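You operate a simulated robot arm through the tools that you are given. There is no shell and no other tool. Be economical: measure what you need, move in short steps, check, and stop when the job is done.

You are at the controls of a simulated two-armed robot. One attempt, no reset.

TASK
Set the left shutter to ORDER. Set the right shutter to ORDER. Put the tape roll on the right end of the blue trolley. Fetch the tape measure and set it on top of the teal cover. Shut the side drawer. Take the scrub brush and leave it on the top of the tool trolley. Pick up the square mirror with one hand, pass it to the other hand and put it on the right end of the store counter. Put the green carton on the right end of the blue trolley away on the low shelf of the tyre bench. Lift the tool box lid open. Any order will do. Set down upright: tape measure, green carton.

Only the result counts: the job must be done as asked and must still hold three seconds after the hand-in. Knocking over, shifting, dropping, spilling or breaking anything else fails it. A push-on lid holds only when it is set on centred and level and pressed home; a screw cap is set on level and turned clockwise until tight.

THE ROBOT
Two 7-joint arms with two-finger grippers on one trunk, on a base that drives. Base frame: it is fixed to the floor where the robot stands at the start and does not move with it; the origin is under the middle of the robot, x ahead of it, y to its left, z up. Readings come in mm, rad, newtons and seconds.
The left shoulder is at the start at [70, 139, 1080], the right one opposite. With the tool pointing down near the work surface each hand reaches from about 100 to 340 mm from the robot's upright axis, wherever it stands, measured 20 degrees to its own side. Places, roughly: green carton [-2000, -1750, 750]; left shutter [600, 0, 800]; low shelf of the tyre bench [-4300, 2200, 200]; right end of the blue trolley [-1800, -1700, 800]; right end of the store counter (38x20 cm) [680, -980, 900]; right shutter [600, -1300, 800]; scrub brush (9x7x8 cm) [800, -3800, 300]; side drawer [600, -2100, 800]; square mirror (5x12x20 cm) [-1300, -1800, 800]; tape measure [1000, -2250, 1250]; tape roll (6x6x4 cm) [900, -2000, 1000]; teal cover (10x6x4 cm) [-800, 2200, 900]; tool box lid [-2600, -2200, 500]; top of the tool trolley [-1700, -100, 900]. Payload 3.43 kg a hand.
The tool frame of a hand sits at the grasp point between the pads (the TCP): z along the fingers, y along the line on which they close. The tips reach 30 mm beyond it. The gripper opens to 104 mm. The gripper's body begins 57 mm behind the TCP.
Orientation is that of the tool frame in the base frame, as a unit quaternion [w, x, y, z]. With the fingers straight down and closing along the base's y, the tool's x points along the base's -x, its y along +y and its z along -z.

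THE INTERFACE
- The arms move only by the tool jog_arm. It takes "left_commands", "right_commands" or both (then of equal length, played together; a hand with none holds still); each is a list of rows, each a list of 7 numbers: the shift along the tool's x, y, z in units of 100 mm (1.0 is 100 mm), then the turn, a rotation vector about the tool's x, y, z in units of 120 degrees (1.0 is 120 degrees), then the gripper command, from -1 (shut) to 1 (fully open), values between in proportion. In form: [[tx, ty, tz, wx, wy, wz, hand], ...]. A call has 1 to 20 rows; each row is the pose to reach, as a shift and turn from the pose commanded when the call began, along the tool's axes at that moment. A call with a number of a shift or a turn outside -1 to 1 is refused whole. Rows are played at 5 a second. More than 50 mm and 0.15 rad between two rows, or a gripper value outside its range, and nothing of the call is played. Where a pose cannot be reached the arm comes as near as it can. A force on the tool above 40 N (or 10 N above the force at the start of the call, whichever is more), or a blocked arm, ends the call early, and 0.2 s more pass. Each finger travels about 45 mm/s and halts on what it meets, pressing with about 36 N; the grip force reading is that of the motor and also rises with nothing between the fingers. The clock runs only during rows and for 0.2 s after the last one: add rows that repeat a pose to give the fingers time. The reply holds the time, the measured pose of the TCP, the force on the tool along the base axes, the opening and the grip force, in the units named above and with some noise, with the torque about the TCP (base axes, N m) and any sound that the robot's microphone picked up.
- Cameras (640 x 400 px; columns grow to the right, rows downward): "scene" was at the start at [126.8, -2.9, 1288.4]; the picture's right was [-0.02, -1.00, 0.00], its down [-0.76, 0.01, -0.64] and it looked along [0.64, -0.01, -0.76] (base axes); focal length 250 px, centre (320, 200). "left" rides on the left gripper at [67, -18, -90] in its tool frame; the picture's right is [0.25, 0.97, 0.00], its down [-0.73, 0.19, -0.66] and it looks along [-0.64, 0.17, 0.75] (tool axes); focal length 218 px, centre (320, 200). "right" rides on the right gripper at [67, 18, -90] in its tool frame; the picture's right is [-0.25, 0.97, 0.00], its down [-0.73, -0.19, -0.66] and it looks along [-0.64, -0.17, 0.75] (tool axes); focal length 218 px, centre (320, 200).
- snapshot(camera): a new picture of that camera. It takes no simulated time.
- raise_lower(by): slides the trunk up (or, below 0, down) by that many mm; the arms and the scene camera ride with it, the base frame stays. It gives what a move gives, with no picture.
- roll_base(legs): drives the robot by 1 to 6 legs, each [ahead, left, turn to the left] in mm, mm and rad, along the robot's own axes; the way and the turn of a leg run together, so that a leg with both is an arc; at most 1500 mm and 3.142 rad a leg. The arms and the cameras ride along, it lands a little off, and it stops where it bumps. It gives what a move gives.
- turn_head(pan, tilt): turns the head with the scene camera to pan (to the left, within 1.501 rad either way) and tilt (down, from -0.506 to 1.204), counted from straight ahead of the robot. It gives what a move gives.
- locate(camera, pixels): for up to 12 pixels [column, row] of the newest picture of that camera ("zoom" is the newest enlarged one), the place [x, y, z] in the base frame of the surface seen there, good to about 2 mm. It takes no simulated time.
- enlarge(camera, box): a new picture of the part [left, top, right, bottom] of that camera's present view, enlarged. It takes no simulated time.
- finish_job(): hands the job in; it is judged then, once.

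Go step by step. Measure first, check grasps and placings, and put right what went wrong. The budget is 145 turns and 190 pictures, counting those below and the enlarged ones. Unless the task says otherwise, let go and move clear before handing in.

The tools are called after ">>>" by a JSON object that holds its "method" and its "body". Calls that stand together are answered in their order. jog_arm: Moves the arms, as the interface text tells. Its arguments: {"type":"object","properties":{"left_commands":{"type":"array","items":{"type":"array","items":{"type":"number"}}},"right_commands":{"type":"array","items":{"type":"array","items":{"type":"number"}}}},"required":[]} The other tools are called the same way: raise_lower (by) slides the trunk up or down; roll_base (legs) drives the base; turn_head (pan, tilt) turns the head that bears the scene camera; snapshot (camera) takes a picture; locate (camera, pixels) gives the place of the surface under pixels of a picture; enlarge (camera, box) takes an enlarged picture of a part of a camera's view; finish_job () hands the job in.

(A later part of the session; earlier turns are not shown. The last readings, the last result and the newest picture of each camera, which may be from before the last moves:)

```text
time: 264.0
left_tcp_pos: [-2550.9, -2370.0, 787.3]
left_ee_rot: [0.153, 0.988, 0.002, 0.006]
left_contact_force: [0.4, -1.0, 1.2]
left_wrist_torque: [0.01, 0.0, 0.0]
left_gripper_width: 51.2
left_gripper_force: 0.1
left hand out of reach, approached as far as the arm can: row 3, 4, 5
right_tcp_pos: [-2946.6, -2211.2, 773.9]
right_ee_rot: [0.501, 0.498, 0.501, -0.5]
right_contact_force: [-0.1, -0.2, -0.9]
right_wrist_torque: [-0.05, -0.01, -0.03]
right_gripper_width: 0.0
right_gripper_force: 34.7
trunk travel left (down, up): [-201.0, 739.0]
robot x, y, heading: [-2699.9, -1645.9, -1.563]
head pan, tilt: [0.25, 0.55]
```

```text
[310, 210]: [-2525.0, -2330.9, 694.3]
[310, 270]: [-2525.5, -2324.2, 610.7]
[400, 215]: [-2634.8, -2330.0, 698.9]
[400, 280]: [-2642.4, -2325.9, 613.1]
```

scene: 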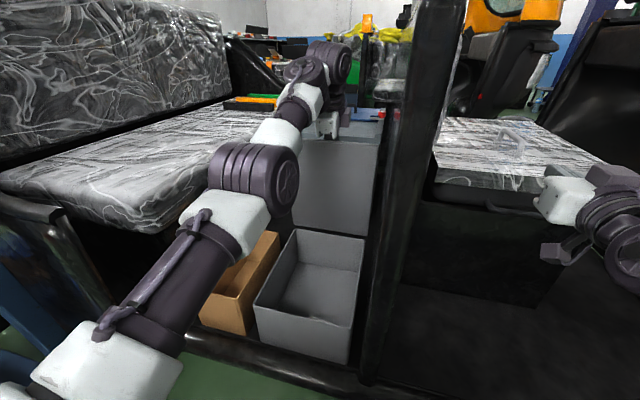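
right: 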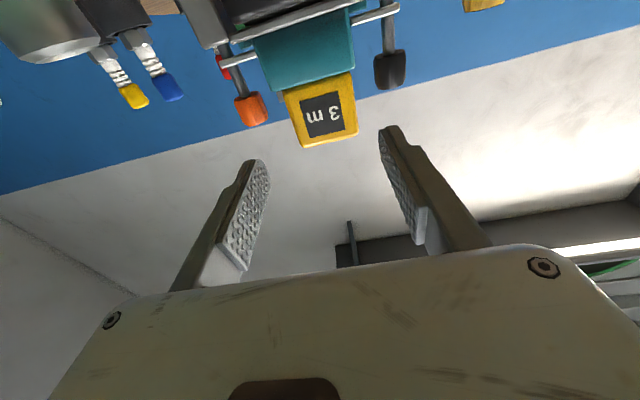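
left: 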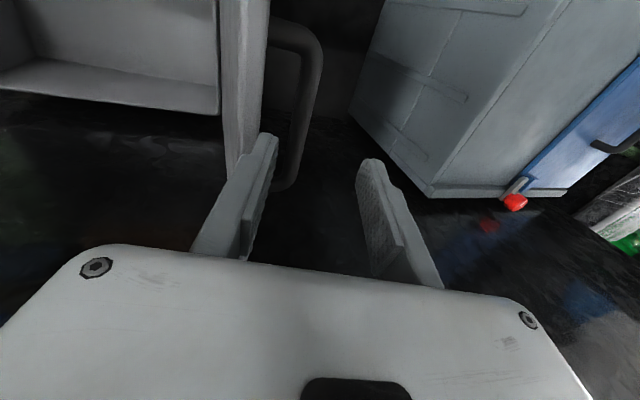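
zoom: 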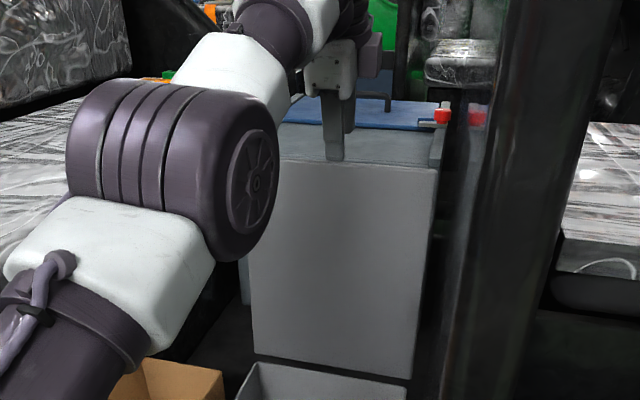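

The lid stays at about 94° on its own. I'll raise the trunk 250 mm and back away.

>>> {"method": "raise_lower", "body": {"by": 300}}

>>> {"method": "roll_base", "body": {"legs": [[-750, 0, 0]]}}

>>> {"method": "turn_head", "body": {"pan": 0.25, "tilt": 0.6}}

>>> {"method": "snapshot", "body": {"camera": "scene"}}

```text
time: 267.0
left_tcp_pos: [-2550.7, -2369.6, 1087.6]
left_ee_rot: [0.153, 0.988, 0.002, 0.007]
left_contact_force: [0.0, 0.8, 0.0]
left_wrist_torque: [0.03, -0.01, 0.01]
left_gripper_width: 51.9
left_gripper_force: 0.1
right_tcp_pos: [-2946.8, -2210.2, 1073.4]
right_ee_rot: [0.501, 0.498, 0.501, -0.5]
right_contact_force: [-0.4, 0.7, -0.2]
right_wrist_torque: [0.01, 0.0, -0.02]
right_gripper_width: 0.1
right_gripper_force: 34.6
trunk travel left (down, up): [-501.0, 439.0]
robot x, y, heading: [-2701.2, -1642.9, -1.568]
head pan, tilt: [0.25, 0.55]
```

```text
time: 271.1
left_tcp_pos: [-2556.7, -1617.0, 1087.2]
left_ee_rot: [0.154, 0.988, -0.003, 0.006]
left_contact_force: [0.2, -0.5, -0.5]
left_wrist_torque: [0.02, 0.0, 0.01]
left_gripper_width: 52.0
left_gripper_force: 0.0
right_tcp_pos: [-2949.9, -1453.6, 1074.2]
right_ee_rot: [-0.499, -0.5, -0.499, 0.502]
right_contact_force: [-0.4, -0.3, 0.6]
right_wrist_torque: [-0.01, 0.0, -0.02]
right_gripper_width: 0.1
right_gripper_force: 34.5
trunk travel left (down, up): [-501.0, 439.0]
robot x, y, heading: [-2698.6, -892.5, -1.578]
head pan, tilt: [0.25, 0.55]
```

```text
time: 271.7
left_tcp_pos: [-2557.8, -1615.3, 1088.1]
left_ee_rot: [0.153, 0.988, -0.003, 0.006]
left_contact_force: [0.4, -0.5, 1.4]
left_wrist_torque: [0.03, 0.02, 0.02]
left_gripper_width: 52.2
left_gripper_force: 0.1
right_tcp_pos: [-2951.1, -1453.3, 1073.3]
right_ee_rot: [-0.498, -0.501, -0.498, 0.502]
right_contact_force: [0.2, -0.7, -0.7]
right_wrist_torque: [0.01, 0.0, -0.01]
right_gripper_width: 0.0
right_gripper_force: 34.0
trunk travel left (down, up): [-501.0, 439.0]
robot x, y, heading: [-2696.7, -895.4, -1.582]
head pan, tilt: [0.25, 0.6]
```

```text
86 pictures are left
```

scene: 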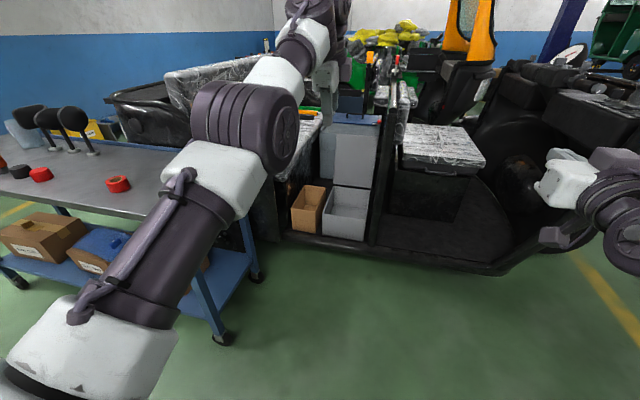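

The lid stands open in the view at (350,165). Next is the mirror: I'll restore the left hand to fingers-down, then move along to face the mirrors and measure them.

>>> {"method": "jog_arm", "body": {"left_commands": [[0, 0, -0.1, 0, 0, -0.07, 0], [0, 0, -0.2, 0, 0, -0.14, 0.5], [0, 0, -0.3, 0, 0, -0.21, 1], [0, 0, -0.3, 0, 0, -0.28, 1], [0, 0, -0.3, 0, 0, -0.35, 1], [0, 0, -0.3, 0, 0, -0.42, 1], [0, 0, -0.3, 0, 0, -0.49, 1], [0, 0, -0.3, 0, 0, -0.56, 1], [0, 0, -0.3, 0, 0, -0.63, 1], [0, 0, -0.3, 0, 0, -0.7, 1], [0, 0, -0.3, 0, 0, -0.75, 1], [0, 0, -0.3, 0, 0, -0.75, 1]]}}

>>> {"method": "jog_arm", "body": {"left_commands": [[0.3, 0, 0, 0, 0.05, 0, 1], [0.6, 0, 0, 0, 0.1, 0, 1], [0.9, 0, -0.2, 0, 0.15, 0, 1], [0.9, 0, -0.3, 0, 0.15, 0, 1]], "right_commands": [[0, 0, 0, 0, 0, 0, 0], [0, 0, 0, 0, 0, 0, 1], [0, 0, 0, 0, 0, 0, 1], [0, 0, 0, 0, 0, 0, 1]]}}

>>> {"method": "roll_base", "body": {"legs": [[0, 0, 0.01], [0, 1500, 0], [0, 230, 0]]}}

>>> {"method": "turn_head", "body": {"pan": -0.3, "tilt": 0.6}}

>>> {"method": "snapshot", "body": {"camera": "scene"}}

```text
time: 274.3
left_tcp_pos: [-2556.6, -1605.6, 1114.6]
left_ee_rot: [0.111, 0.7, 0.698, -0.103]
left_contact_force: [-1.4, 1.0, -0.2]
left_wrist_torque: [0.0, -0.01, 0.03]
left_gripper_width: 103.9
left_gripper_force: 0.0
left hand out of reach, approached as far as the arm can: row 2, 3, 4, 5, 6, 7, 8, 9, 10, 11, 12
right_tcp_pos: [-2951.2, -1453.4, 1073.5]
right_ee_rot: [-0.499, -0.501, -0.499, 0.502]
right_contact_force: [0.9, -0.4, -0.7]
right_wrist_torque: [-0.01, 0.02, 0.0]
right_gripper_width: 0.0
right_gripper_force: 35.1
trunk travel left (down, up): [-501.0, 439.0]
robot x, y, heading: [-2699.4, -894.3, -1.58]
head pan, tilt: [0.25, 0.6]
```

```text
time: 275.3
left_tcp_pos: [-2557.1, -1552.5, 1115.4]
left_ee_rot: [0.027, 0.707, 0.706, -0.025]
left_contact_force: [-0.3, 0.6, -0.5]
left_wrist_torque: [0.0, -0.01, -0.01]
left_gripper_width: 104.2
left_gripper_force: 0.0
left hand out of reach, approached as far as the arm can: row 2, 3, 4
right_tcp_pos: [-2951.2, -1454.5, 1072.9]
right_ee_rot: [-0.499, -0.501, -0.499, 0.501]
right_contact_force: [1.8, -0.1, -0.2]
right_wrist_torque: [0.02, -0.01, 0.0]
right_gripper_width: 86.9
right_gripper_force: 0.2
trunk travel left (down, up): [-501.0, 439.0]
robot x, y, heading: [-2699.9, -889.3, -1.576]
head pan, tilt: [0.25, 0.6]
```

```text
time: 284.4
left_tcp_pos: [-814.3, -1551.4, 1114.5]
left_ee_rot: [0.028, 0.705, 0.708, -0.027]
left_contact_force: [0.5, 0.9, -0.1]
left_wrist_torque: [-0.03, -0.01, 0.01]
left_gripper_width: 104.1
left_gripper_force: 0.1
right_tcp_pos: [-1210.5, -1455.5, 1074.4]
right_ee_rot: [0.5, 0.499, 0.501, -0.5]
right_contact_force: [-0.6, 0.6, 0.5]
right_wrist_torque: [-0.01, 0.0, -0.03]
right_gripper_width: 103.7
right_gripper_force: 0.1
trunk travel left (down, up): [-501.0, 439.0]
robot x, y, heading: [-961.5, -892.5, -1.574]
head pan, tilt: [0.25, 0.6]
```

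```text
time: 285.4
left_tcp_pos: [-815.0, -1552.1, 1114.7]
left_ee_rot: [0.027, 0.705, 0.709, -0.027]
left_contact_force: [-0.9, 0.0, -0.2]
left_wrist_torque: [0.01, 0.03, 0.01]
left_gripper_width: 104.1
left_gripper_force: 0.1
right_tcp_pos: [-1209.8, -1455.0, 1074.2]
right_ee_rot: [0.501, 0.499, 0.501, -0.5]
right_contact_force: [1.0, -0.1, 0.7]
right_wrist_torque: [0.02, 0.02, 0.02]
right_gripper_width: 103.9
right_gripper_force: 0.0
trunk travel left (down, up): [-501.0, 439.0]
robot x, y, heading: [-963.7, -889.0, -1.571]
head pan, tilt: [-0.3, 0.6]
```

```text
85 pictures are left
```

scene: 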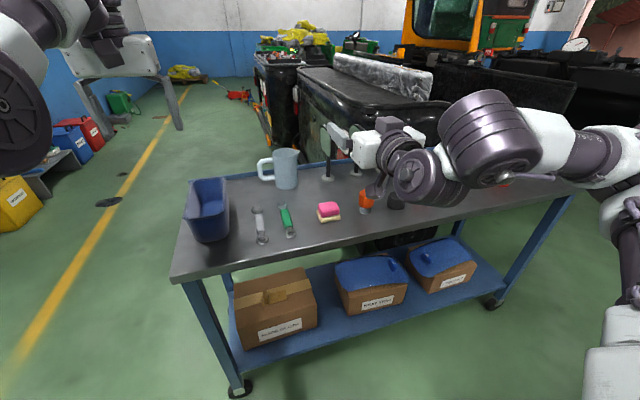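

The right hand hides the mirrors, so I'll slide the base right 330 mm to see and measure them.

>>> {"method": "roll_base", "body": {"legs": [[0, -330, 0]]}}

>>> {"method": "turn_head", "body": {"pan": 0.05, "tilt": 0.45}}

>>> {"method": "enlarge", "body": {"camera": "scene", "box": [220, 130, 420, 300]}}

```text
time: 287.5
left_tcp_pos: [-1140.4, -1552.3, 1115.1]
left_ee_rot: [0.027, 0.704, 0.709, -0.026]
left_contact_force: [-0.2, 0.2, -0.3]
left_wrist_torque: [0.02, -0.01, -0.01]
left_gripper_width: 104.0
left_gripper_force: 0.0
right_tcp_pos: [-1535.2, -1455.8, 1073.0]
right_ee_rot: [0.501, 0.498, 0.501, -0.499]
right_contact_force: [0.1, -0.1, -0.8]
right_wrist_torque: [0.01, 0.0, 0.03]
right_gripper_width: 103.8
right_gripper_force: 0.0
trunk travel left (down, up): [-501.0, 439.0]
robot x, y, heading: [-1286.3, -894.0, -1.572]
head pan, tilt: [-0.3, 0.6]
```

```text
time: 288.4
left_tcp_pos: [-1139.8, -1552.9, 1114.4]
left_ee_rot: [0.027, 0.704, 0.709, -0.026]
left_contact_force: [-0.4, -1.1, 0.5]
left_wrist_torque: [0.0, 0.0, -0.01]
left_gripper_width: 104.1
left_gripper_force: 0.0
right_tcp_pos: [-1534.5, -1455.3, 1073.0]
right_ee_rot: [-0.5, -0.499, -0.5, 0.501]
right_contact_force: [-0.2, 0.3, -0.5]
right_wrist_torque: [-0.01, 0.02, 0.01]
right_gripper_width: 103.9
right_gripper_force: 0.0
trunk travel left (down, up): [-501.0, 439.0]
robot x, y, heading: [-1286.8, -893.3, -1.569]
head pan, tilt: [0.051, 0.45]
```

```text
2.35 times, centred on (320, 215) of scene
```

zoom: 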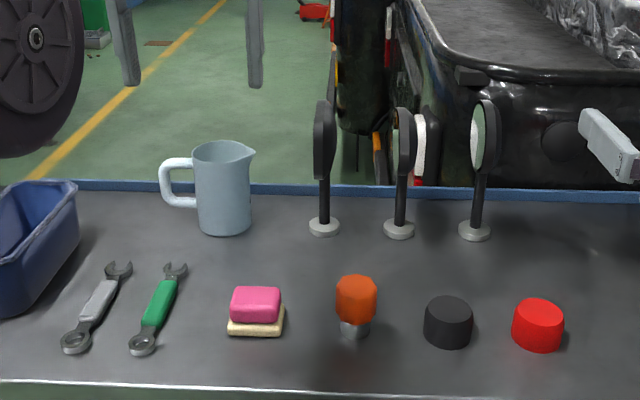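

All three mirrors are visible, and the square one is leftmost at zoom (324,140). I'll measure its plate, stem, base and neighbours.

>>> {"method": "locate", "body": {"camera": "zoom", "pixels": [[318, 110], [318, 140], [318, 172], [330, 110], [331, 140], [324, 200], [324, 228], [311, 225], [337, 225], [403, 140], [400, 225], [224, 150]]}}

>>> {"method": "locate", "body": {"camera": "zoom", "pixels": [[323, 102], [320, 180], [334, 120], [333, 160], [356, 285], [324, 210], [395, 150], [410, 150], [412, 120], [250, 175], [255, 290], [448, 300]]}}

```text
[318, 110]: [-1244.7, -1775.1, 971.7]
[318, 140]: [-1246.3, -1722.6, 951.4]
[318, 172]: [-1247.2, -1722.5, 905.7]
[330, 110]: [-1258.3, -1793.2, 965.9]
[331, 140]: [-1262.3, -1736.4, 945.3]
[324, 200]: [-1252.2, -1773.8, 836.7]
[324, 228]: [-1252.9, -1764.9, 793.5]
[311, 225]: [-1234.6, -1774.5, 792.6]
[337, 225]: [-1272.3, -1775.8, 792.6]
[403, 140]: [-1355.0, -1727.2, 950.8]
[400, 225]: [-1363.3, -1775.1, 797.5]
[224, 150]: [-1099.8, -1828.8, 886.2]
```

```text
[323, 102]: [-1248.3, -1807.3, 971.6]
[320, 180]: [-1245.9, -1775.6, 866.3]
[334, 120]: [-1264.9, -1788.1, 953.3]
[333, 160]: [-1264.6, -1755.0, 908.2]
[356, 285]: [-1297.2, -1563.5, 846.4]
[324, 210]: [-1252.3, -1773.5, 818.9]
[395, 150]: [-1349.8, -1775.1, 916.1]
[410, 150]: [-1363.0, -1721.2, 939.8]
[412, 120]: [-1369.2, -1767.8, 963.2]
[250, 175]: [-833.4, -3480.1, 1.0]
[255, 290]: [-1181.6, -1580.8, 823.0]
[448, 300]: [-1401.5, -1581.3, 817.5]
```

The square mirror's stem is at (-1252,-1780). Its plate has the near edge at y≈-1722, x -1244 to -1264 and top z≈972. I'll line the right hand up with the plate (x -1254, z 932) and stop short.

>>> {"method": "roll_base", "body": {"legs": [[0, 281, 0]]}}

>>> {"method": "raise_lower", "body": {"by": -140}}

>>> {"method": "roll_base", "body": {"legs": [[150, 0, 0]]}}

>>> {"method": "snapshot", "body": {"camera": "right"}}

>>> {"method": "snapshot", "body": {"camera": "scene"}}

```text
time: 290.3
left_tcp_pos: [-859.8, -1551.8, 1116.9]
left_ee_rot: [0.027, 0.704, 0.709, -0.026]
left_contact_force: [-0.2, -0.2, 0.6]
left_wrist_torque: [-0.04, 0.01, 0.03]
left_gripper_width: 103.7
left_gripper_force: 0.0
right_tcp_pos: [-1255.1, -1455.7, 1073.0]
right_ee_rot: [0.501, 0.498, 0.501, -0.5]
right_contact_force: [-0.5, 0.2, 0.2]
right_wrist_torque: [0.01, -0.03, 0.0]
right_gripper_width: 104.0
right_gripper_force: 0.0
trunk travel left (down, up): [-501.0, 439.0]
robot x, y, heading: [-1007.8, -888.4, -1.567]
head pan, tilt: [0.051, 0.45]
```

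```text
time: 292.0
left_tcp_pos: [-859.6, -1550.0, 975.4]
left_ee_rot: [0.027, 0.704, 0.71, -0.026]
left_contact_force: [-0.2, -0.1, 1.2]
left_wrist_torque: [0.01, -0.03, 0.03]
left_gripper_width: 104.0
left_gripper_force: 0.1
right_tcp_pos: [-1255.5, -1456.0, 934.7]
right_ee_rot: [0.501, 0.499, 0.501, -0.5]
right_contact_force: [-0.5, 0.3, 0.6]
right_wrist_torque: [-0.03, -0.01, 0.03]
right_gripper_width: 103.7
right_gripper_force: 0.1
trunk travel left (down, up): [-361.0, 579.0]
robot x, y, heading: [-1008.6, -889.8, -1.565]
head pan, tilt: [0.051, 0.45]
```

```text
time: 293.4
left_tcp_pos: [-859.6, -1702.5, 973.6]
left_ee_rot: [0.027, 0.704, 0.709, -0.025]
left_contact_force: [0.7, -0.7, -0.3]
left_wrist_torque: [0.0, 0.01, -0.02]
left_gripper_width: 104.0
left_gripper_force: 0.0
right_tcp_pos: [-1255.2, -1606.6, 933.4]
right_ee_rot: [0.5, 0.5, 0.5, -0.5]
right_contact_force: [-0.2, -0.3, -0.7]
right_wrist_torque: [-0.04, 0.01, -0.01]
right_gripper_width: 104.0
right_gripper_force: 0.0
trunk travel left (down, up): [-361.0, 579.0]
robot x, y, heading: [-1006.1, -1039.9, -1.575]
head pan, tilt: [0.051, 0.45]
```

```text
83 pictures are left
```

right: 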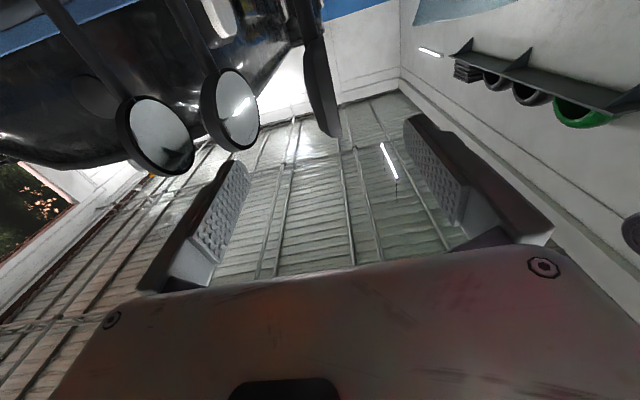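

```text
82 pictures are left
```

scene: 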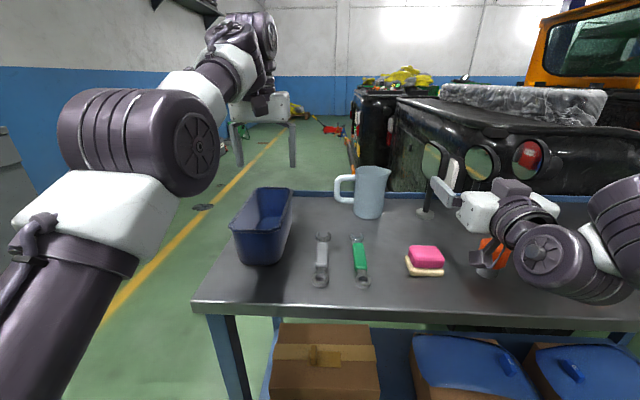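

The mirror's edge at (320,90) in the right view is centred between the fingers. I'll drive 30 mm, narrow the fingers, go in 98 mm and close.

>>> {"method": "roll_base", "body": {"legs": [[30, 0, 0]]}}

>>> {"method": "jog_arm", "body": {"right_commands": [[0, 0, 0.2, 0, 0, 0, 0.15], [0, 0, 0.45, 0, 0, 0, 0.15], [0, 0, 0.7, 0, 0, 0, 0.15], [0, 0, 0.9, 0, 0, 0, 0.15], [0, 0, 0.98, 0, 0, 0, 0.15], [0, 0, 0.98, 0, 0, 0, -0.5], [0, 0, 0.98, 0, 0, 0, -1], [0, 0, 0.98, 0, 0, 0, -1], [0, 0, 0.98, 0, 0, 0, -1]]}}

>>> {"method": "snapshot", "body": {"camera": "right"}}

>>> {"method": "enlarge", "body": {"camera": "scene", "box": [320, 120, 600, 300]}}

```text
time: 294.2
left_tcp_pos: [-859.7, -1731.6, 973.0]
left_ee_rot: [0.026, 0.704, 0.709, -0.025]
left_contact_force: [0.1, 0.0, -0.3]
left_wrist_torque: [0.02, -0.03, 0.0]
left_gripper_width: 103.8
left_gripper_force: 0.1
right_tcp_pos: [-1255.4, -1634.6, 933.0]
right_ee_rot: [-0.5, -0.499, -0.5, 0.501]
right_contact_force: [0.3, -0.4, -0.3]
right_wrist_torque: [0.02, -0.02, 0.0]
right_gripper_width: 103.9
right_gripper_force: 0.1
trunk travel left (down, up): [-361.0, 579.0]
robot x, y, heading: [-1008.2, -1072.1, -1.569]
head pan, tilt: [0.051, 0.45]
```

```text
time: 296.2
left_tcp_pos: [-859.3, -1731.3, 974.0]
left_ee_rot: [0.027, 0.704, 0.709, -0.026]
left_contact_force: [-0.6, -0.1, -0.3]
left_wrist_torque: [-0.01, 0.01, 0.0]
left_gripper_width: 104.3
left_gripper_force: 0.0
right_tcp_pos: [-1253.3, -1732.9, 935.3]
right_ee_rot: [0.501, 0.499, 0.501, -0.499]
right_contact_force: [0.8, -0.9, 0.8]
right_wrist_torque: [-0.21, -0.15, -0.02]
right_gripper_width: 27.4
right_gripper_force: 36.6
trunk travel left (down, up): [-361.0, 579.0]
robot x, y, heading: [-1007.2, -1070.6, -1.57]
head pan, tilt: [0.051, 0.45]
```

```text
81 pictures are left
```

right: 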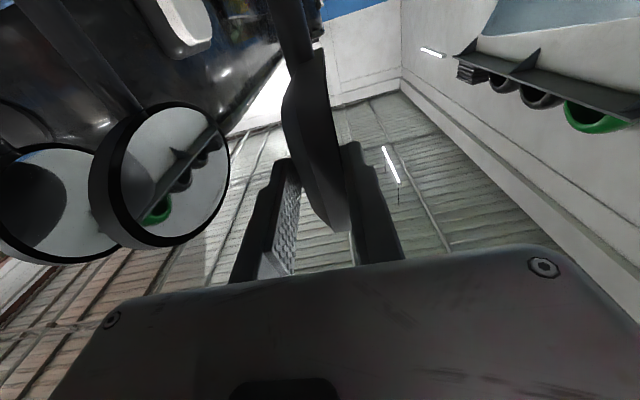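

```text
2.22 times, centred on (460, 210) of scene
```

zoom: 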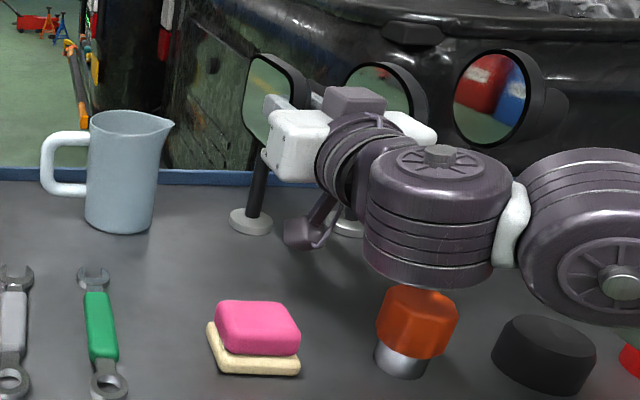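

The mirror is gripped at 27 mm. I'll lift it straight up, back off, move to open floor beyond the bench end, and check it.

>>> {"method": "raise_lower", "body": {"by": 170}}

>>> {"method": "roll_base", "body": {"legs": [[-230, 0, 0], [0, 720, 0]]}}

>>> {"method": "turn_head", "body": {"pan": -0.3, "tilt": 0.4}}

>>> {"method": "snapshot", "body": {"camera": "scene"}}

```text
time: 298.1
left_tcp_pos: [-859.7, -1730.4, 1144.6]
left_ee_rot: [0.026, 0.704, 0.709, -0.025]
left_contact_force: [-0.7, -0.6, -0.9]
left_wrist_torque: [0.02, 0.0, 0.01]
left_gripper_width: 104.2
left_gripper_force: 0.0
right_tcp_pos: [-1254.7, -1734.9, 1104.1]
right_ee_rot: [0.501, 0.499, 0.501, -0.499]
right_contact_force: [0.4, -0.4, -2.0]
right_wrist_torque: [0.12, 0.0, 0.01]
right_gripper_width: 27.1
right_gripper_force: 35.9
trunk travel left (down, up): [-531.0, 409.0]
robot x, y, heading: [-1009.5, -1065.9, -1.57]
head pan, tilt: [0.051, 0.45]
```

```text
time: 303.3
left_tcp_pos: [-127.8, -1491.8, 1144.2]
left_ee_rot: [0.027, 0.698, 0.716, -0.025]
left_contact_force: [-0.3, 0.7, 0.9]
left_wrist_torque: [-0.02, -0.03, -0.02]
left_gripper_width: 104.0
left_gripper_force: 0.1
right_tcp_pos: [-522.4, -1502.2, 1104.5]
right_ee_rot: [0.505, 0.495, 0.505, -0.495]
right_contact_force: [-0.3, 0.2, -2.9]
right_wrist_torque: [0.12, 0.01, 0.0]
right_gripper_width: 27.3
right_gripper_force: 35.8
trunk travel left (down, up): [-531.0, 409.0]
robot x, y, heading: [-288.9, -834.9, -1.55]
head pan, tilt: [0.051, 0.45]
```

```text
time: 304.2
left_tcp_pos: [-128.9, -1491.0, 1144.2]
left_ee_rot: [0.028, 0.697, 0.716, -0.024]
left_contact_force: [-0.6, -0.3, 0.5]
left_wrist_torque: [0.01, -0.02, 0.01]
left_gripper_width: 104.0
left_gripper_force: 0.0
right_tcp_pos: [-523.0, -1501.7, 1104.4]
right_ee_rot: [0.505, 0.494, 0.505, -0.495]
right_contact_force: [-0.5, -0.1, -2.7]
right_wrist_torque: [0.11, 0.01, 0.02]
right_gripper_width: 27.1
right_gripper_force: 36.1
trunk travel left (down, up): [-531.0, 409.0]
robot x, y, heading: [-288.1, -830.8, -1.548]
head pan, tilt: [-0.3, 0.4]
```

```text
79 pictures are left
```

scene: 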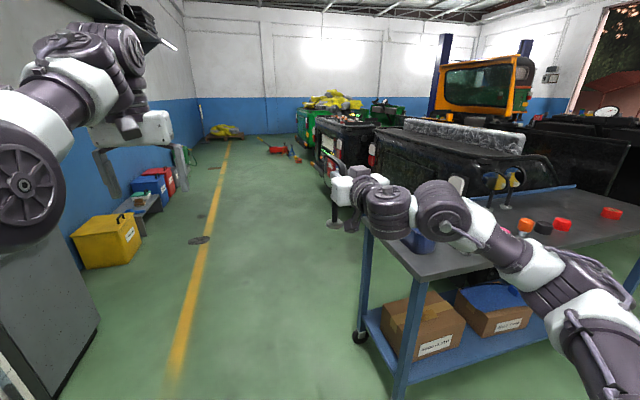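

The mirror is held upright and clear of the bench. For the handover I'll bring it toward the robot's centre and lower, and start moving the open left hand over it.

>>> {"method": "jog_arm", "body": {"right_commands": [[0.2, 0.25, -0.25, 0, 0, 0, -1], [0.4, 0.5, -0.5, 0, 0, 0, -1], [0.6, 0.75, -0.75, 0, 0, 0, -1], [0.9, 1, -1, 0, 0, 0, -1], [0.9, 1, -1, 0, 0, 0, -1]], "left_commands": [[0.1, -0.1, 0, 0, 0, 0, 1], [0.2, -0.3, 0, 0, 0, 0, 1], [0.3, -0.5, 0, 0, 0, 0, 1], [0.4, -0.7, 0, 0, 0, 0, 1], [0.4, -0.7, 0, 0, 0, 0, 1]]}}

>>> {"method": "turn_head", "body": {"pan": -0.1, "tilt": 0.5}}

>>> {"method": "snapshot", "body": {"camera": "scene"}}

```text
time: 305.4
left_tcp_pos: [-202.1, -1479.0, 1149.7]
left_ee_rot: [0.03, 0.697, 0.716, -0.029]
left_contact_force: [0.2, -0.6, 0.7]
left_wrist_torque: [0.0, 0.04, 0.01]
left_gripper_width: 104.1
left_gripper_force: 0.0
left hand out of reach, approached as far as the arm can: row 1, 2, 3, 4, 5
right_tcp_pos: [-421.4, -1400.8, 1014.9]
right_ee_rot: [0.504, 0.495, 0.505, -0.496]
right_contact_force: [0.4, -0.1, -3.0]
right_wrist_torque: [0.1, -0.03, -0.03]
right_gripper_width: 27.4
right_gripper_force: 36.3
trunk travel left (down, up): [-531.0, 409.0]
robot x, y, heading: [-289.7, -833.0, -1.551]
head pan, tilt: [-0.3, 0.4]
```

```text
time: 306.1
left_tcp_pos: [-202.8, -1478.2, 1150.5]
left_ee_rot: [0.031, 0.697, 0.716, -0.031]
left_contact_force: [0.1, 0.2, -0.1]
left_wrist_torque: [-0.01, -0.02, -0.03]
left_gripper_width: 103.9
left_gripper_force: 0.2
right_tcp_pos: [-421.9, -1400.7, 1016.1]
right_ee_rot: [0.505, 0.494, 0.505, -0.496]
right_contact_force: [0.6, 0.4, -3.9]
right_wrist_torque: [0.15, 0.01, 0.01]
right_gripper_width: 27.3
right_gripper_force: 35.7
trunk travel left (down, up): [-531.0, 409.0]
robot x, y, heading: [-290.4, -833.3, -1.545]
head pan, tilt: [-0.099, 0.499]
```

```text
78 pictures are left
```

scene: 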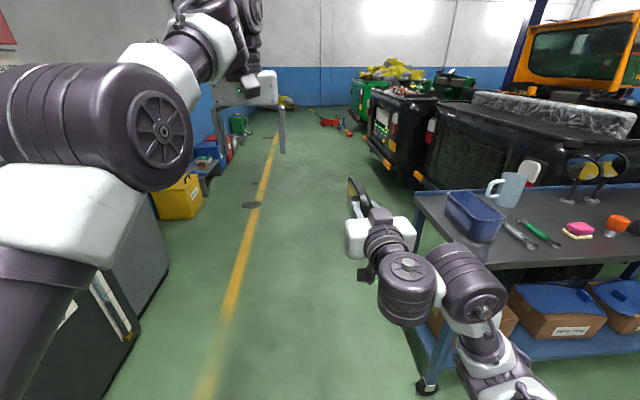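

Both hands are in place so far. I'll bring the mirror a bit more to the centre and lower, and move the left hand over its top edge in two steps.

>>> {"method": "jog_arm", "body": {"right_commands": [[0.2, 0.15, 0, 0, 0, 0, -1], [0.4, 0.35, 0, 0, 0, 0, -1], [0.6, 0.5, 0, 0, 0, 0, -1], [0.6, 0.5, 0, 0, 0, 0, -1]], "left_commands": [[0.05, -0.25, 0.1, 0, 0, 0, 1], [0.1, -0.5, 0.2, 0, 0, 0, 1], [0.15, -0.75, 0.25, 0, 0, 0, 1], [0.18, -1, 0.3, 0, 0, 0, 1]]}}

>>> {"method": "jog_arm", "body": {"left_commands": [[0, -0.35, 0.15, 0, 0, 0, 1], [0, -0.7, 0.3, 0, 0, 0, 1], [0, -0.7, 0.3, 0, 0, 0, 1]]}}

>>> {"method": "snapshot", "body": {"camera": "scene"}}

>>> {"method": "snapshot", "body": {"camera": "left"}}

```text
time: 307.1
left_tcp_pos: [-304.1, -1464.3, 1121.6]
left_ee_rot: [0.029, 0.698, 0.715, -0.028]
left_contact_force: [0.2, -0.4, 0.0]
left_wrist_torque: [-0.05, -0.01, -0.01]
left_gripper_width: 104.0
left_gripper_force: 0.0
right_tcp_pos: [-375.4, -1396.8, 954.2]
right_ee_rot: [0.506, 0.494, 0.506, -0.495]
right_contact_force: [-0.5, 0.9, -3.1]
right_wrist_torque: [0.12, 0.02, 0.02]
right_gripper_width: 27.3
right_gripper_force: 35.9
trunk travel left (down, up): [-531.0, 409.0]
robot x, y, heading: [-290.6, -831.9, -1.548]
head pan, tilt: [-0.099, 0.499]
```

```text
time: 307.9
left_tcp_pos: [-338.2, -1457.4, 1091.1]
left_ee_rot: [0.027, 0.697, 0.716, -0.025]
left_contact_force: [-0.5, 0.5, -0.2]
left_wrist_torque: [0.02, 0.01, 0.02]
left_gripper_width: 104.0
left_gripper_force: 0.0
left hand out of reach, approached as far as the arm can: row 1, 2, 3
right_tcp_pos: [-374.1, -1397.8, 953.2]
right_ee_rot: [0.506, 0.493, 0.506, -0.495]
right_contact_force: [-0.3, -0.5, -2.7]
right_wrist_torque: [0.12, 0.06, -0.01]
right_gripper_width: 27.3
right_gripper_force: 36.4
trunk travel left (down, up): [-531.0, 409.0]
robot x, y, heading: [-286.4, -832.8, -1.548]
head pan, tilt: [-0.099, 0.499]
```

```text
77 pictures are left
```

scene: 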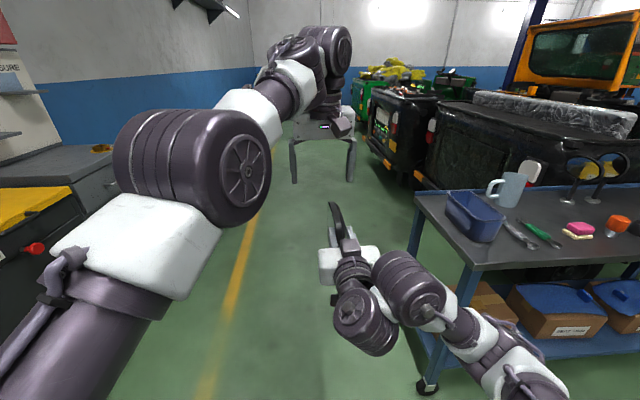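

```text
76 pictures are left
```

left: 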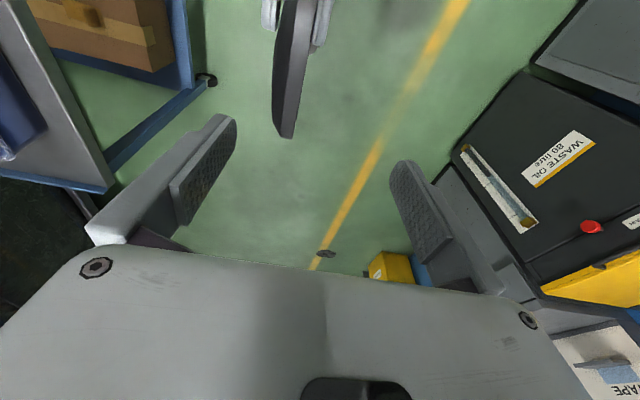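

The left hand's sideways reach ends at x≈-338, so I'll bring the mirror 37 mm to meet it and measure its top edge from the left camera.

>>> {"method": "jog_arm", "body": {"right_commands": [[0, 0.2, 0, 0, 0, 0, -1], [0, 0.37, 0, 0, 0, 0, -1], [0, 0.37, 0, 0, 0, 0, -1]]}}

>>> {"method": "snapshot", "body": {"camera": "left"}}

>>> {"method": "locate", "body": {"camera": "left", "pixels": [[325, 20], [318, 60], [316, 100], [320, 125], [305, 70], [335, 70]]}}

```text
time: 308.7
left_tcp_pos: [-340.4, -1457.0, 1093.2]
left_ee_rot: [0.028, 0.697, 0.716, -0.025]
left_contact_force: [0.5, 0.6, 1.1]
left_wrist_torque: [0.01, 0.02, 0.02]
left_gripper_width: 104.3
left_gripper_force: 0.1
right_tcp_pos: [-337.1, -1397.9, 954.2]
right_ee_rot: [0.505, 0.495, 0.505, -0.496]
right_contact_force: [0.0, 0.1, -2.1]
right_wrist_torque: [0.12, 0.01, -0.01]
right_gripper_width: 27.4
right_gripper_force: 36.2
trunk travel left (down, up): [-531.0, 409.0]
robot x, y, heading: [-288.4, -834.1, -1.549]
head pan, tilt: [-0.099, 0.499]
```

```text
75 pictures are left
```

left: 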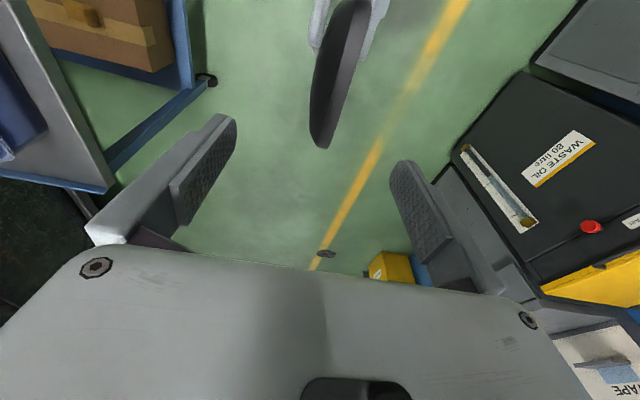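

```text
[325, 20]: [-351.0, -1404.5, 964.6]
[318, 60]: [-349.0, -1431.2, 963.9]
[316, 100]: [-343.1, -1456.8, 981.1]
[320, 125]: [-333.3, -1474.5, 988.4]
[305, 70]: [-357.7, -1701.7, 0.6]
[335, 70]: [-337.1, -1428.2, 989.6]
```

The plate's top edge is at z≈990 and x≈-338, right under the left hand. I'll lower 100 mm, straddle the plate, and close.

>>> {"method": "jog_arm", "body": {"left_commands": [[0, 0, 0.3, 0, 0, 0, 0.6], [0, 0, 0.6, 0, 0, 0, 0.3], [0, 0, 0.85, 0, 0, 0, 0.3], [0, 0, 1, 0, 0, 0, 0.3], [0, 0, 1, 0, 0, 0, 0.3]]}}

>>> {"method": "snapshot", "body": {"camera": "left"}}

>>> {"method": "enlarge", "body": {"camera": "scene", "box": [240, 100, 440, 300]}}

```text
time: 309.9
left_tcp_pos: [-339.2, -1463.2, 991.5]
left_ee_rot: [0.026, 0.697, 0.716, -0.026]
left_contact_force: [0.2, -0.7, -1.2]
left_wrist_torque: [-0.01, -0.02, 0.0]
left_gripper_width: 67.6
left_gripper_force: 0.0
right_tcp_pos: [-337.8, -1398.2, 953.4]
right_ee_rot: [0.505, 0.494, 0.506, -0.495]
right_contact_force: [0.6, -0.1, -3.0]
right_wrist_torque: [0.14, -0.01, 0.01]
right_gripper_width: 27.0
right_gripper_force: 36.1
trunk travel left (down, up): [-531.0, 409.0]
robot x, y, heading: [-288.9, -835.7, -1.549]
head pan, tilt: [-0.099, 0.499]
```

```text
74 pictures are left
```

left: 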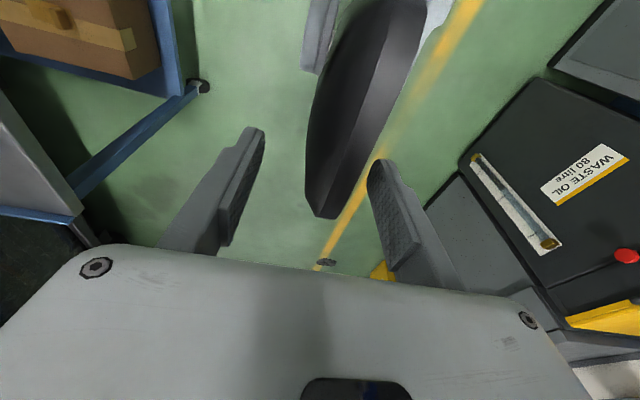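

```text
2.00 times, centred on (340, 200) of scene
```

zoom: 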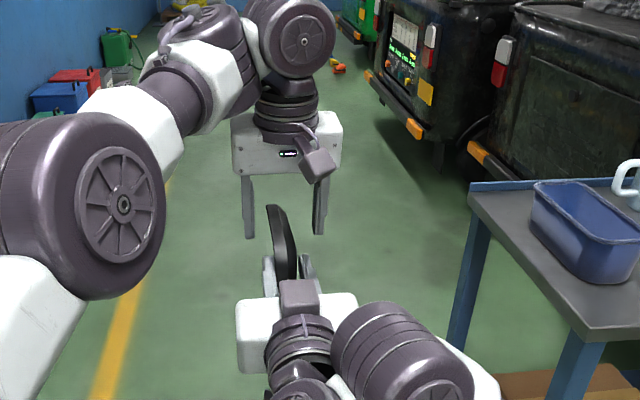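

The plate passes between the left fingers. I'll go 8 mm lower and close gently.

>>> {"method": "jog_arm", "body": {"left_commands": [[0, 0, 0.08, 0, 0, 0, 0], [0, 0, 0.08, 0, 0, 0, -0.5], [0, 0, 0.08, 0, 0, 0, -1], [0, 0, 0.08, 0, 0, 0, -1], [0, 0, 0.08, 0, 0, 0, -1]]}}

>>> {"method": "snapshot", "body": {"camera": "left"}}

>>> {"method": "enlarge", "body": {"camera": "scene", "box": [240, 100, 440, 300]}}

```text
time: 311.1
left_tcp_pos: [-337.6, -1465.6, 983.8]
left_ee_rot: [0.028, 0.696, 0.717, -0.024]
left_contact_force: [17.6, -5.3, -2.9]
left_wrist_torque: [-0.26, 0.07, -0.18]
left_gripper_width: 27.6
left_gripper_force: 36.0
right_tcp_pos: [-339.2, -1399.4, 954.6]
right_ee_rot: [0.505, 0.495, 0.504, -0.497]
right_contact_force: [-17.8, 4.9, 3.8]
right_wrist_torque: [-0.17, -0.61, -0.95]
right_gripper_width: 27.5
right_gripper_force: 35.7
trunk travel left (down, up): [-531.0, 409.0]
robot x, y, heading: [-288.5, -834.6, -1.552]
head pan, tilt: [-0.099, 0.499]
```

```text
72 pictures are left
```

left: 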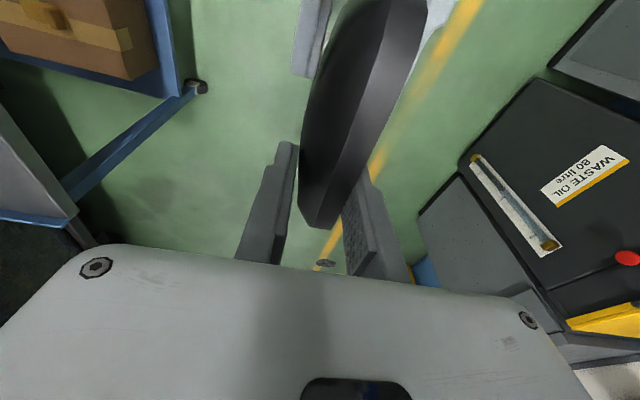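

```text
2.00 times, centred on (340, 200) of scene
```

zoom: 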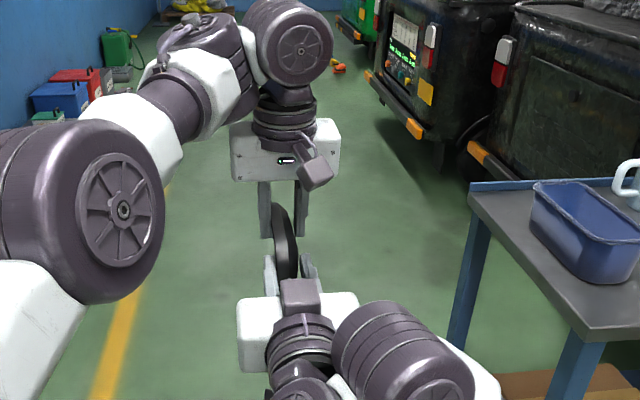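

Both hands hold the plate. I'll open the right hand and withdraw it straight back.

>>> {"method": "jog_arm", "body": {"right_commands": [[0, 0, 0, 0, 0, 0, 0], [0, 0, 0, 0, 0, 0, 0.5], [0, 0, 0, 0, 0, 0, 0.5], [0, 0, -0.3, 0, 0, 0, 0.5], [0, -0.2, -0.6, 0, 0, 0, 0.5], [0, -0.5, -0.9, 0, 0, 0, 0.5], [0, -0.9, -1, 0, 0, 0, 0.5]]}}

>>> {"method": "snapshot", "body": {"camera": "scene"}}

>>> {"method": "snapshot", "body": {"camera": "left"}}

```text
time: 312.7
left_tcp_pos: [-338.3, -1464.0, 984.9]
left_ee_rot: [0.027, 0.698, 0.715, -0.025]
left_contact_force: [0.3, -0.6, -0.2]
left_wrist_torque: [-0.05, -0.01, -0.02]
left_gripper_width: 27.4
left_gripper_force: 35.6
right_tcp_pos: [-368.7, -1332.8, 954.6]
right_ee_rot: [0.505, 0.495, 0.505, -0.495]
right_contact_force: [-0.3, 0.3, -0.4]
right_wrist_torque: [-0.02, -0.01, -0.01]
right_gripper_width: 77.9
right_gripper_force: 0.2
right hand out of reach, approached as far as the arm can: row 6, 7
trunk travel left (down, up): [-531.0, 409.0]
robot x, y, heading: [-287.6, -835.7, -1.552]
head pan, tilt: [-0.099, 0.499]
```

```text
70 pictures are left
```

scene: 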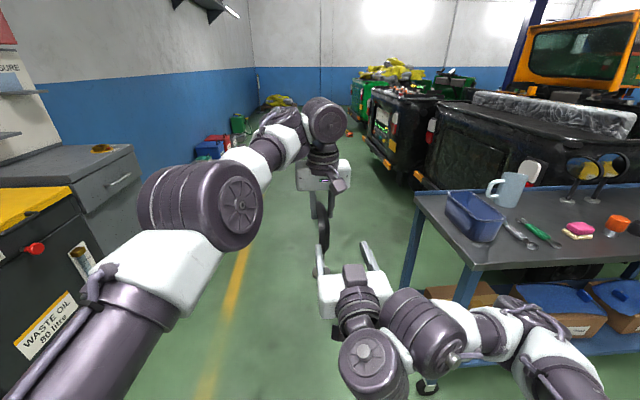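

```text
69 pictures are left
```

left: 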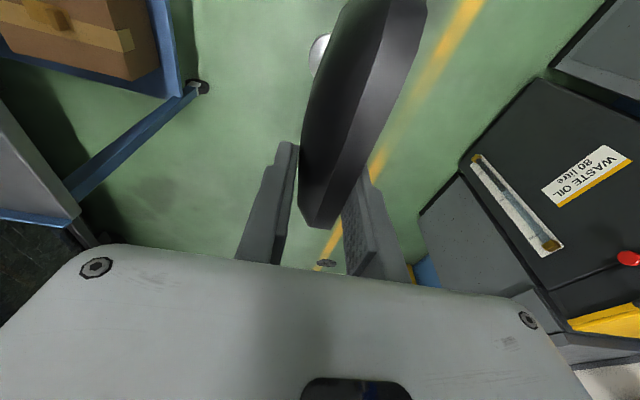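

The handover worked: the left hand holds the mirror and the right is clear. I'll raise, turn to face the store counter and look at its right end.

>>> {"method": "raise_lower", "body": {"by": 200}}

>>> {"method": "roll_base", "body": {"legs": [[0, 0, 1.552], [0, -150, 0]]}}

>>> {"method": "turn_head", "body": {"pan": 0.0, "tilt": 0.55}}

>>> {"method": "snapshot", "body": {"camera": "scene"}}

```text
time: 314.9
left_tcp_pos: [-337.9, -1464.7, 1182.5]
left_ee_rot: [0.026, 0.697, 0.716, -0.025]
left_contact_force: [-0.3, -0.4, -1.9]
left_wrist_torque: [-0.04, 0.01, 0.0]
left_gripper_width: 27.4
left_gripper_force: 35.9
right_tcp_pos: [-368.9, -1334.0, 1154.6]
right_ee_rot: [0.505, 0.494, 0.505, -0.496]
right_contact_force: [-0.4, 0.1, -0.5]
right_wrist_torque: [-0.03, 0.01, -0.03]
right_gripper_width: 77.9
right_gripper_force: 0.0
trunk travel left (down, up): [-731.0, 209.0]
robot x, y, heading: [-289.5, -834.0, -1.552]
head pan, tilt: [-0.099, 0.499]
```

```text
time: 320.1
left_tcp_pos: [345.4, -1028.1, 1184.9]
left_ee_rot: [0.037, -0.014, 0.999, 0.002]
left_contact_force: [0.5, 0.7, -2.7]
left_wrist_torque: [0.0, -0.03, 0.0]
left_gripper_width: 27.4
left_gripper_force: 36.2
right_tcp_pos: [212.6, -1058.6, 1155.5]
right_ee_rot: [0.707, -0.01, 0.707, 0.008]
right_contact_force: [-1.0, 0.3, 0.1]
right_wrist_torque: [0.07, 0.01, -0.01]
right_gripper_width: 78.2
right_gripper_force: 0.1
trunk travel left (down, up): [-731.0, 209.0]
robot x, y, heading: [-285.3, -979.6, 0.024]
head pan, tilt: [-0.099, 0.499]
```

```text
time: 320.7
left_tcp_pos: [344.5, -1029.9, 1184.1]
left_ee_rot: [0.037, -0.016, 0.999, 0.002]
left_contact_force: [0.4, 0.5, -2.9]
left_wrist_torque: [-0.02, -0.06, 0.0]
left_gripper_width: 27.4
left_gripper_force: 36.2
right_tcp_pos: [213.1, -1060.0, 1156.1]
right_ee_rot: [0.708, -0.008, 0.707, 0.007]
right_contact_force: [-0.4, -1.0, 0.5]
right_wrist_torque: [-0.02, 0.01, 0.03]
right_gripper_width: 77.9
right_gripper_force: 0.1
trunk travel left (down, up): [-731.0, 209.0]
robot x, y, heading: [-288.3, -982.3, 0.021]
head pan, tilt: [0.0, 0.55]
```

```text
68 pictures are left
```

scene: 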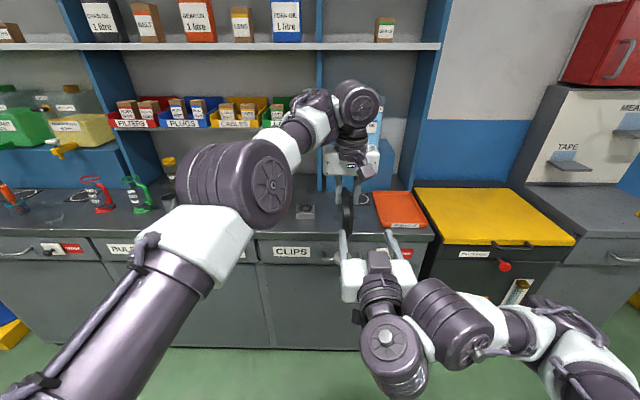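

Both shutters show red ORDER. The counter space between the grey box (305,212) and the orange tray (400,210) looks like the right end, so I'll measure it.

>>> {"method": "enlarge", "body": {"camera": "scene", "box": [270, 130, 450, 260]}}

>>> {"method": "locate", "body": {"camera": "scene", "pixels": [[305, 212], [312, 207], [316, 218], [376, 195], [382, 225], [330, 225], [325, 200], [362, 200], [330, 180], [375, 170], [340, 230], [370, 225]]}}

```text
3.08 times, centred on (360, 195) of scene
```

zoom: 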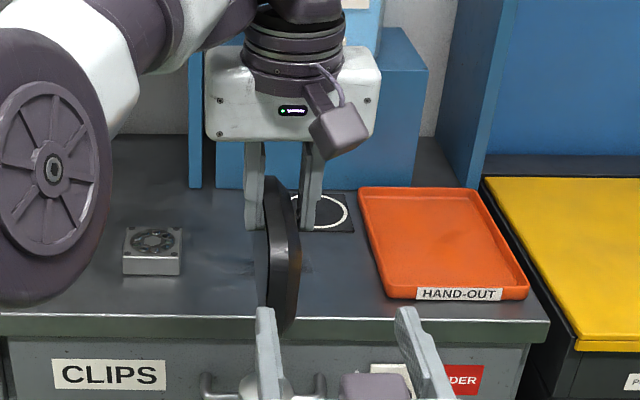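

```text
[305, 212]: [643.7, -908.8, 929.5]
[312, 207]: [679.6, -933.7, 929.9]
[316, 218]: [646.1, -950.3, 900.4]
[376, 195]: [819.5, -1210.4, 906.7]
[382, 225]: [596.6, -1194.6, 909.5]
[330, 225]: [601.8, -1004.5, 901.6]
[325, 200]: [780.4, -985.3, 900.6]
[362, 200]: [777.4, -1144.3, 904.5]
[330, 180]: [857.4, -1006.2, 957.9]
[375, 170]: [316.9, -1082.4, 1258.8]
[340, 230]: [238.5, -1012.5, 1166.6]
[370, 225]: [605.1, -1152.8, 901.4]
```

Free counter runs y≈-955 to -1185 at z≈901. I'll set the mirror at about (670,-1015). First I'll check the shelf fronts for wrist clearance and move the right hand aside.

>>> {"method": "locate", "body": {"camera": "scene", "pixels": [[235, 127], [235, 47], [250, 122], [395, 47], [375, 145], [345, 160]]}}

>>> {"method": "jog_arm", "body": {"right_commands": [[0, -0.33, 0, 0, 0, 0, 0], [0, -0.66, 0, 0, 0, 0, 0], [0, -1, 0, 0, 0, 0, 0]]}}

>>> {"method": "roll_base", "body": {"legs": [[0, 18, -0.02], [200, 0, 0]]}}

>>> {"method": "snapshot", "body": {"camera": "scene"}}

```text
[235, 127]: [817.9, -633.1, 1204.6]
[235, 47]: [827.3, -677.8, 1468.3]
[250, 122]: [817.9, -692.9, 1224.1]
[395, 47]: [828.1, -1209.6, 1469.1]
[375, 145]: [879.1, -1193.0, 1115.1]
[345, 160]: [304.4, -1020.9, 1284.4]
```

```text
time: 321.5
left_tcp_pos: [345.0, -1029.5, 1184.8]
left_ee_rot: [0.037, -0.014, 0.999, 0.001]
left_contact_force: [-1.1, -0.8, -2.4]
left_wrist_torque: [0.01, -0.04, 0.02]
left_gripper_width: 27.5
left_gripper_force: 35.9
right_tcp_pos: [212.9, -1060.6, 1154.7]
right_ee_rot: [0.707, -0.009, 0.707, 0.009]
right_contact_force: [-0.8, -0.3, 0.3]
right_wrist_torque: [0.04, -0.04, -0.04]
right_gripper_width: 52.0
right_gripper_force: 0.1
right hand out of reach, approached as far as the arm can: row 1, 2, 3
trunk travel left (down, up): [-731.0, 209.0]
robot x, y, heading: [-286.4, -980.9, 0.026]
head pan, tilt: [0.0, 0.55]
```

```text
time: 323.5
left_tcp_pos: [545.9, -1023.7, 1186.0]
left_ee_rot: [0.037, -0.003, 0.999, 0.002]
left_contact_force: [0.1, -0.6, -2.4]
left_wrist_torque: [-0.03, -0.07, -0.06]
left_gripper_width: 27.2
left_gripper_force: 35.7
right_tcp_pos: [414.7, -1052.2, 1155.3]
right_ee_rot: [0.708, -0.002, 0.706, 0.001]
right_contact_force: [0.4, 0.1, 0.1]
right_wrist_torque: [0.01, -0.03, 0.01]
right_gripper_width: 52.1
right_gripper_force: 0.0
trunk travel left (down, up): [-731.0, 209.0]
robot x, y, heading: [-84.1, -962.7, -0.002]
head pan, tilt: [0.0, 0.55]
```

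```text
66 pictures are left
```

scene: 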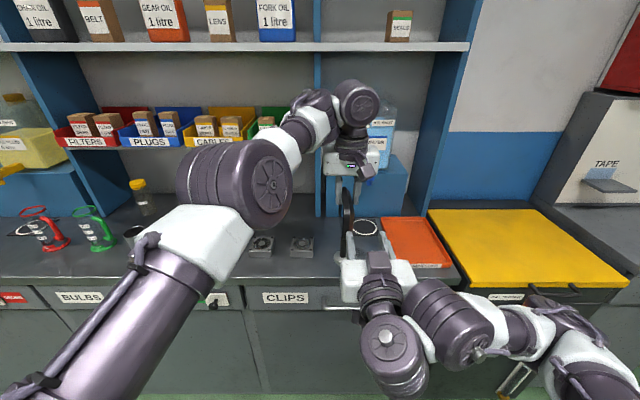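

Shelf fronts are at x≈818, so the wrist clears. I'll drive in 144 mm and lower 85 mm, then approach contact slowly.

>>> {"method": "roll_base", "body": {"legs": [[144, 10, 0]]}}

>>> {"method": "raise_lower", "body": {"by": -85}}

>>> {"method": "enlarge", "body": {"camera": "scene", "box": [260, 140, 460, 320]}}

>>> {"method": "snapshot", "body": {"camera": "left"}}

```text
time: 324.9
left_tcp_pos: [690.8, -1017.1, 1186.4]
left_ee_rot: [0.037, -0.002, 0.999, 0.002]
left_contact_force: [-0.9, 0.0, -2.1]
left_wrist_torque: [-0.01, -0.08, 0.02]
left_gripper_width: 27.5
left_gripper_force: 35.9
right_tcp_pos: [560.1, -1044.3, 1155.7]
right_ee_rot: [0.708, 0.0, 0.706, -0.001]
right_contact_force: [0.3, -1.3, -0.6]
right_wrist_torque: [-0.02, -0.01, -0.04]
right_gripper_width: 52.1
right_gripper_force: 0.1
trunk travel left (down, up): [-731.0, 209.0]
robot x, y, heading: [59.0, -957.1, -0.003]
head pan, tilt: [0.0, 0.55]
```

```text
time: 326.1
left_tcp_pos: [693.7, -1016.0, 1099.7]
left_ee_rot: [0.037, -0.003, 0.999, 0.001]
left_contact_force: [-0.3, -0.3, -2.5]
left_wrist_torque: [-0.04, -0.05, -0.03]
left_gripper_width: 27.4
left_gripper_force: 35.9
right_tcp_pos: [560.9, -1042.8, 1069.6]
right_ee_rot: [0.708, 0.0, 0.707, -0.001]
right_contact_force: [0.0, 0.0, -0.3]
right_wrist_torque: [-0.02, -0.03, -0.01]
right_gripper_width: 52.1
right_gripper_force: 0.1
trunk travel left (down, up): [-646.0, 294.0]
robot x, y, heading: [64.6, -954.6, -0.002]
head pan, tilt: [0.0, 0.55]
```

```text
2.22 times, centred on (360, 230) of scene
```

zoom: 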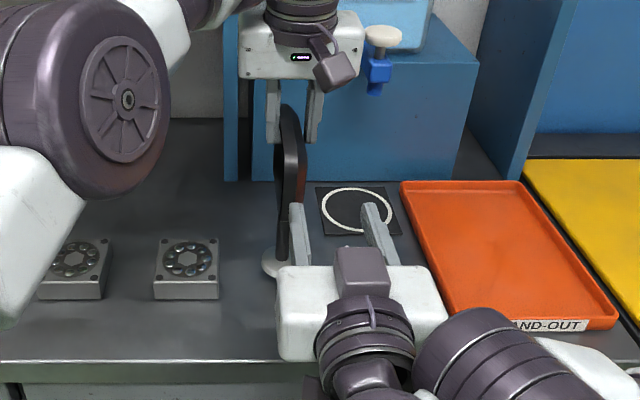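

```text
64 pictures are left
```

left: 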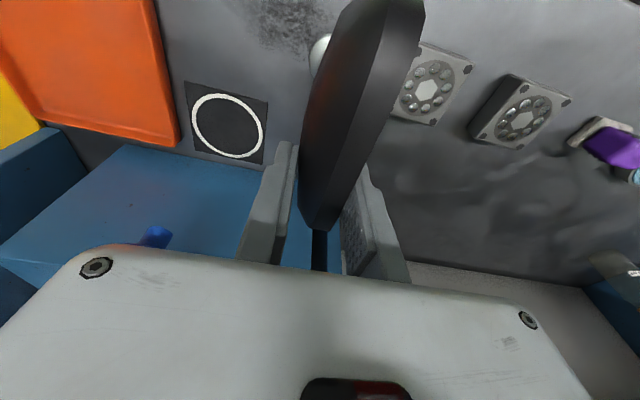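

The base is about 15 mm above the counter, clear of the grey box and the mat. I'll lower slowly to contact.

>>> {"method": "jog_arm", "body": {"left_commands": [[0, 0, 0.06, 0, 0, 0, -1], [0, 0, 0.1, 0, 0, 0, -1], [0, 0, 0.13, 0, 0, 0, -1], [0, 0, 0.15, 0, 0, 0, -1], [0, 0, 0.17, 0, 0, 0, -1]]}}

```text
time: 327.3
left_tcp_pos: [693.0, -1017.3, 1083.7]
left_ee_rot: [0.039, -0.001, 0.999, 0.001]
left_contact_force: [-0.1, -0.7, 4.2]
left_wrist_torque: [-0.16, 0.09, -0.02]
left_gripper_width: 27.3
left_gripper_force: 35.6
right_tcp_pos: [560.0, -1042.0, 1069.8]
right_ee_rot: [0.708, 0.0, 0.706, -0.001]
right_contact_force: [-0.2, 0.7, 0.3]
right_wrist_torque: [-0.02, -0.01, -0.01]
right_gripper_width: 52.1
right_gripper_force: 0.1
trunk travel left (down, up): [-646.0, 294.0]
robot x, y, heading: [65.1, -955.2, -0.002]
head pan, tilt: [0.0, 0.55]
```

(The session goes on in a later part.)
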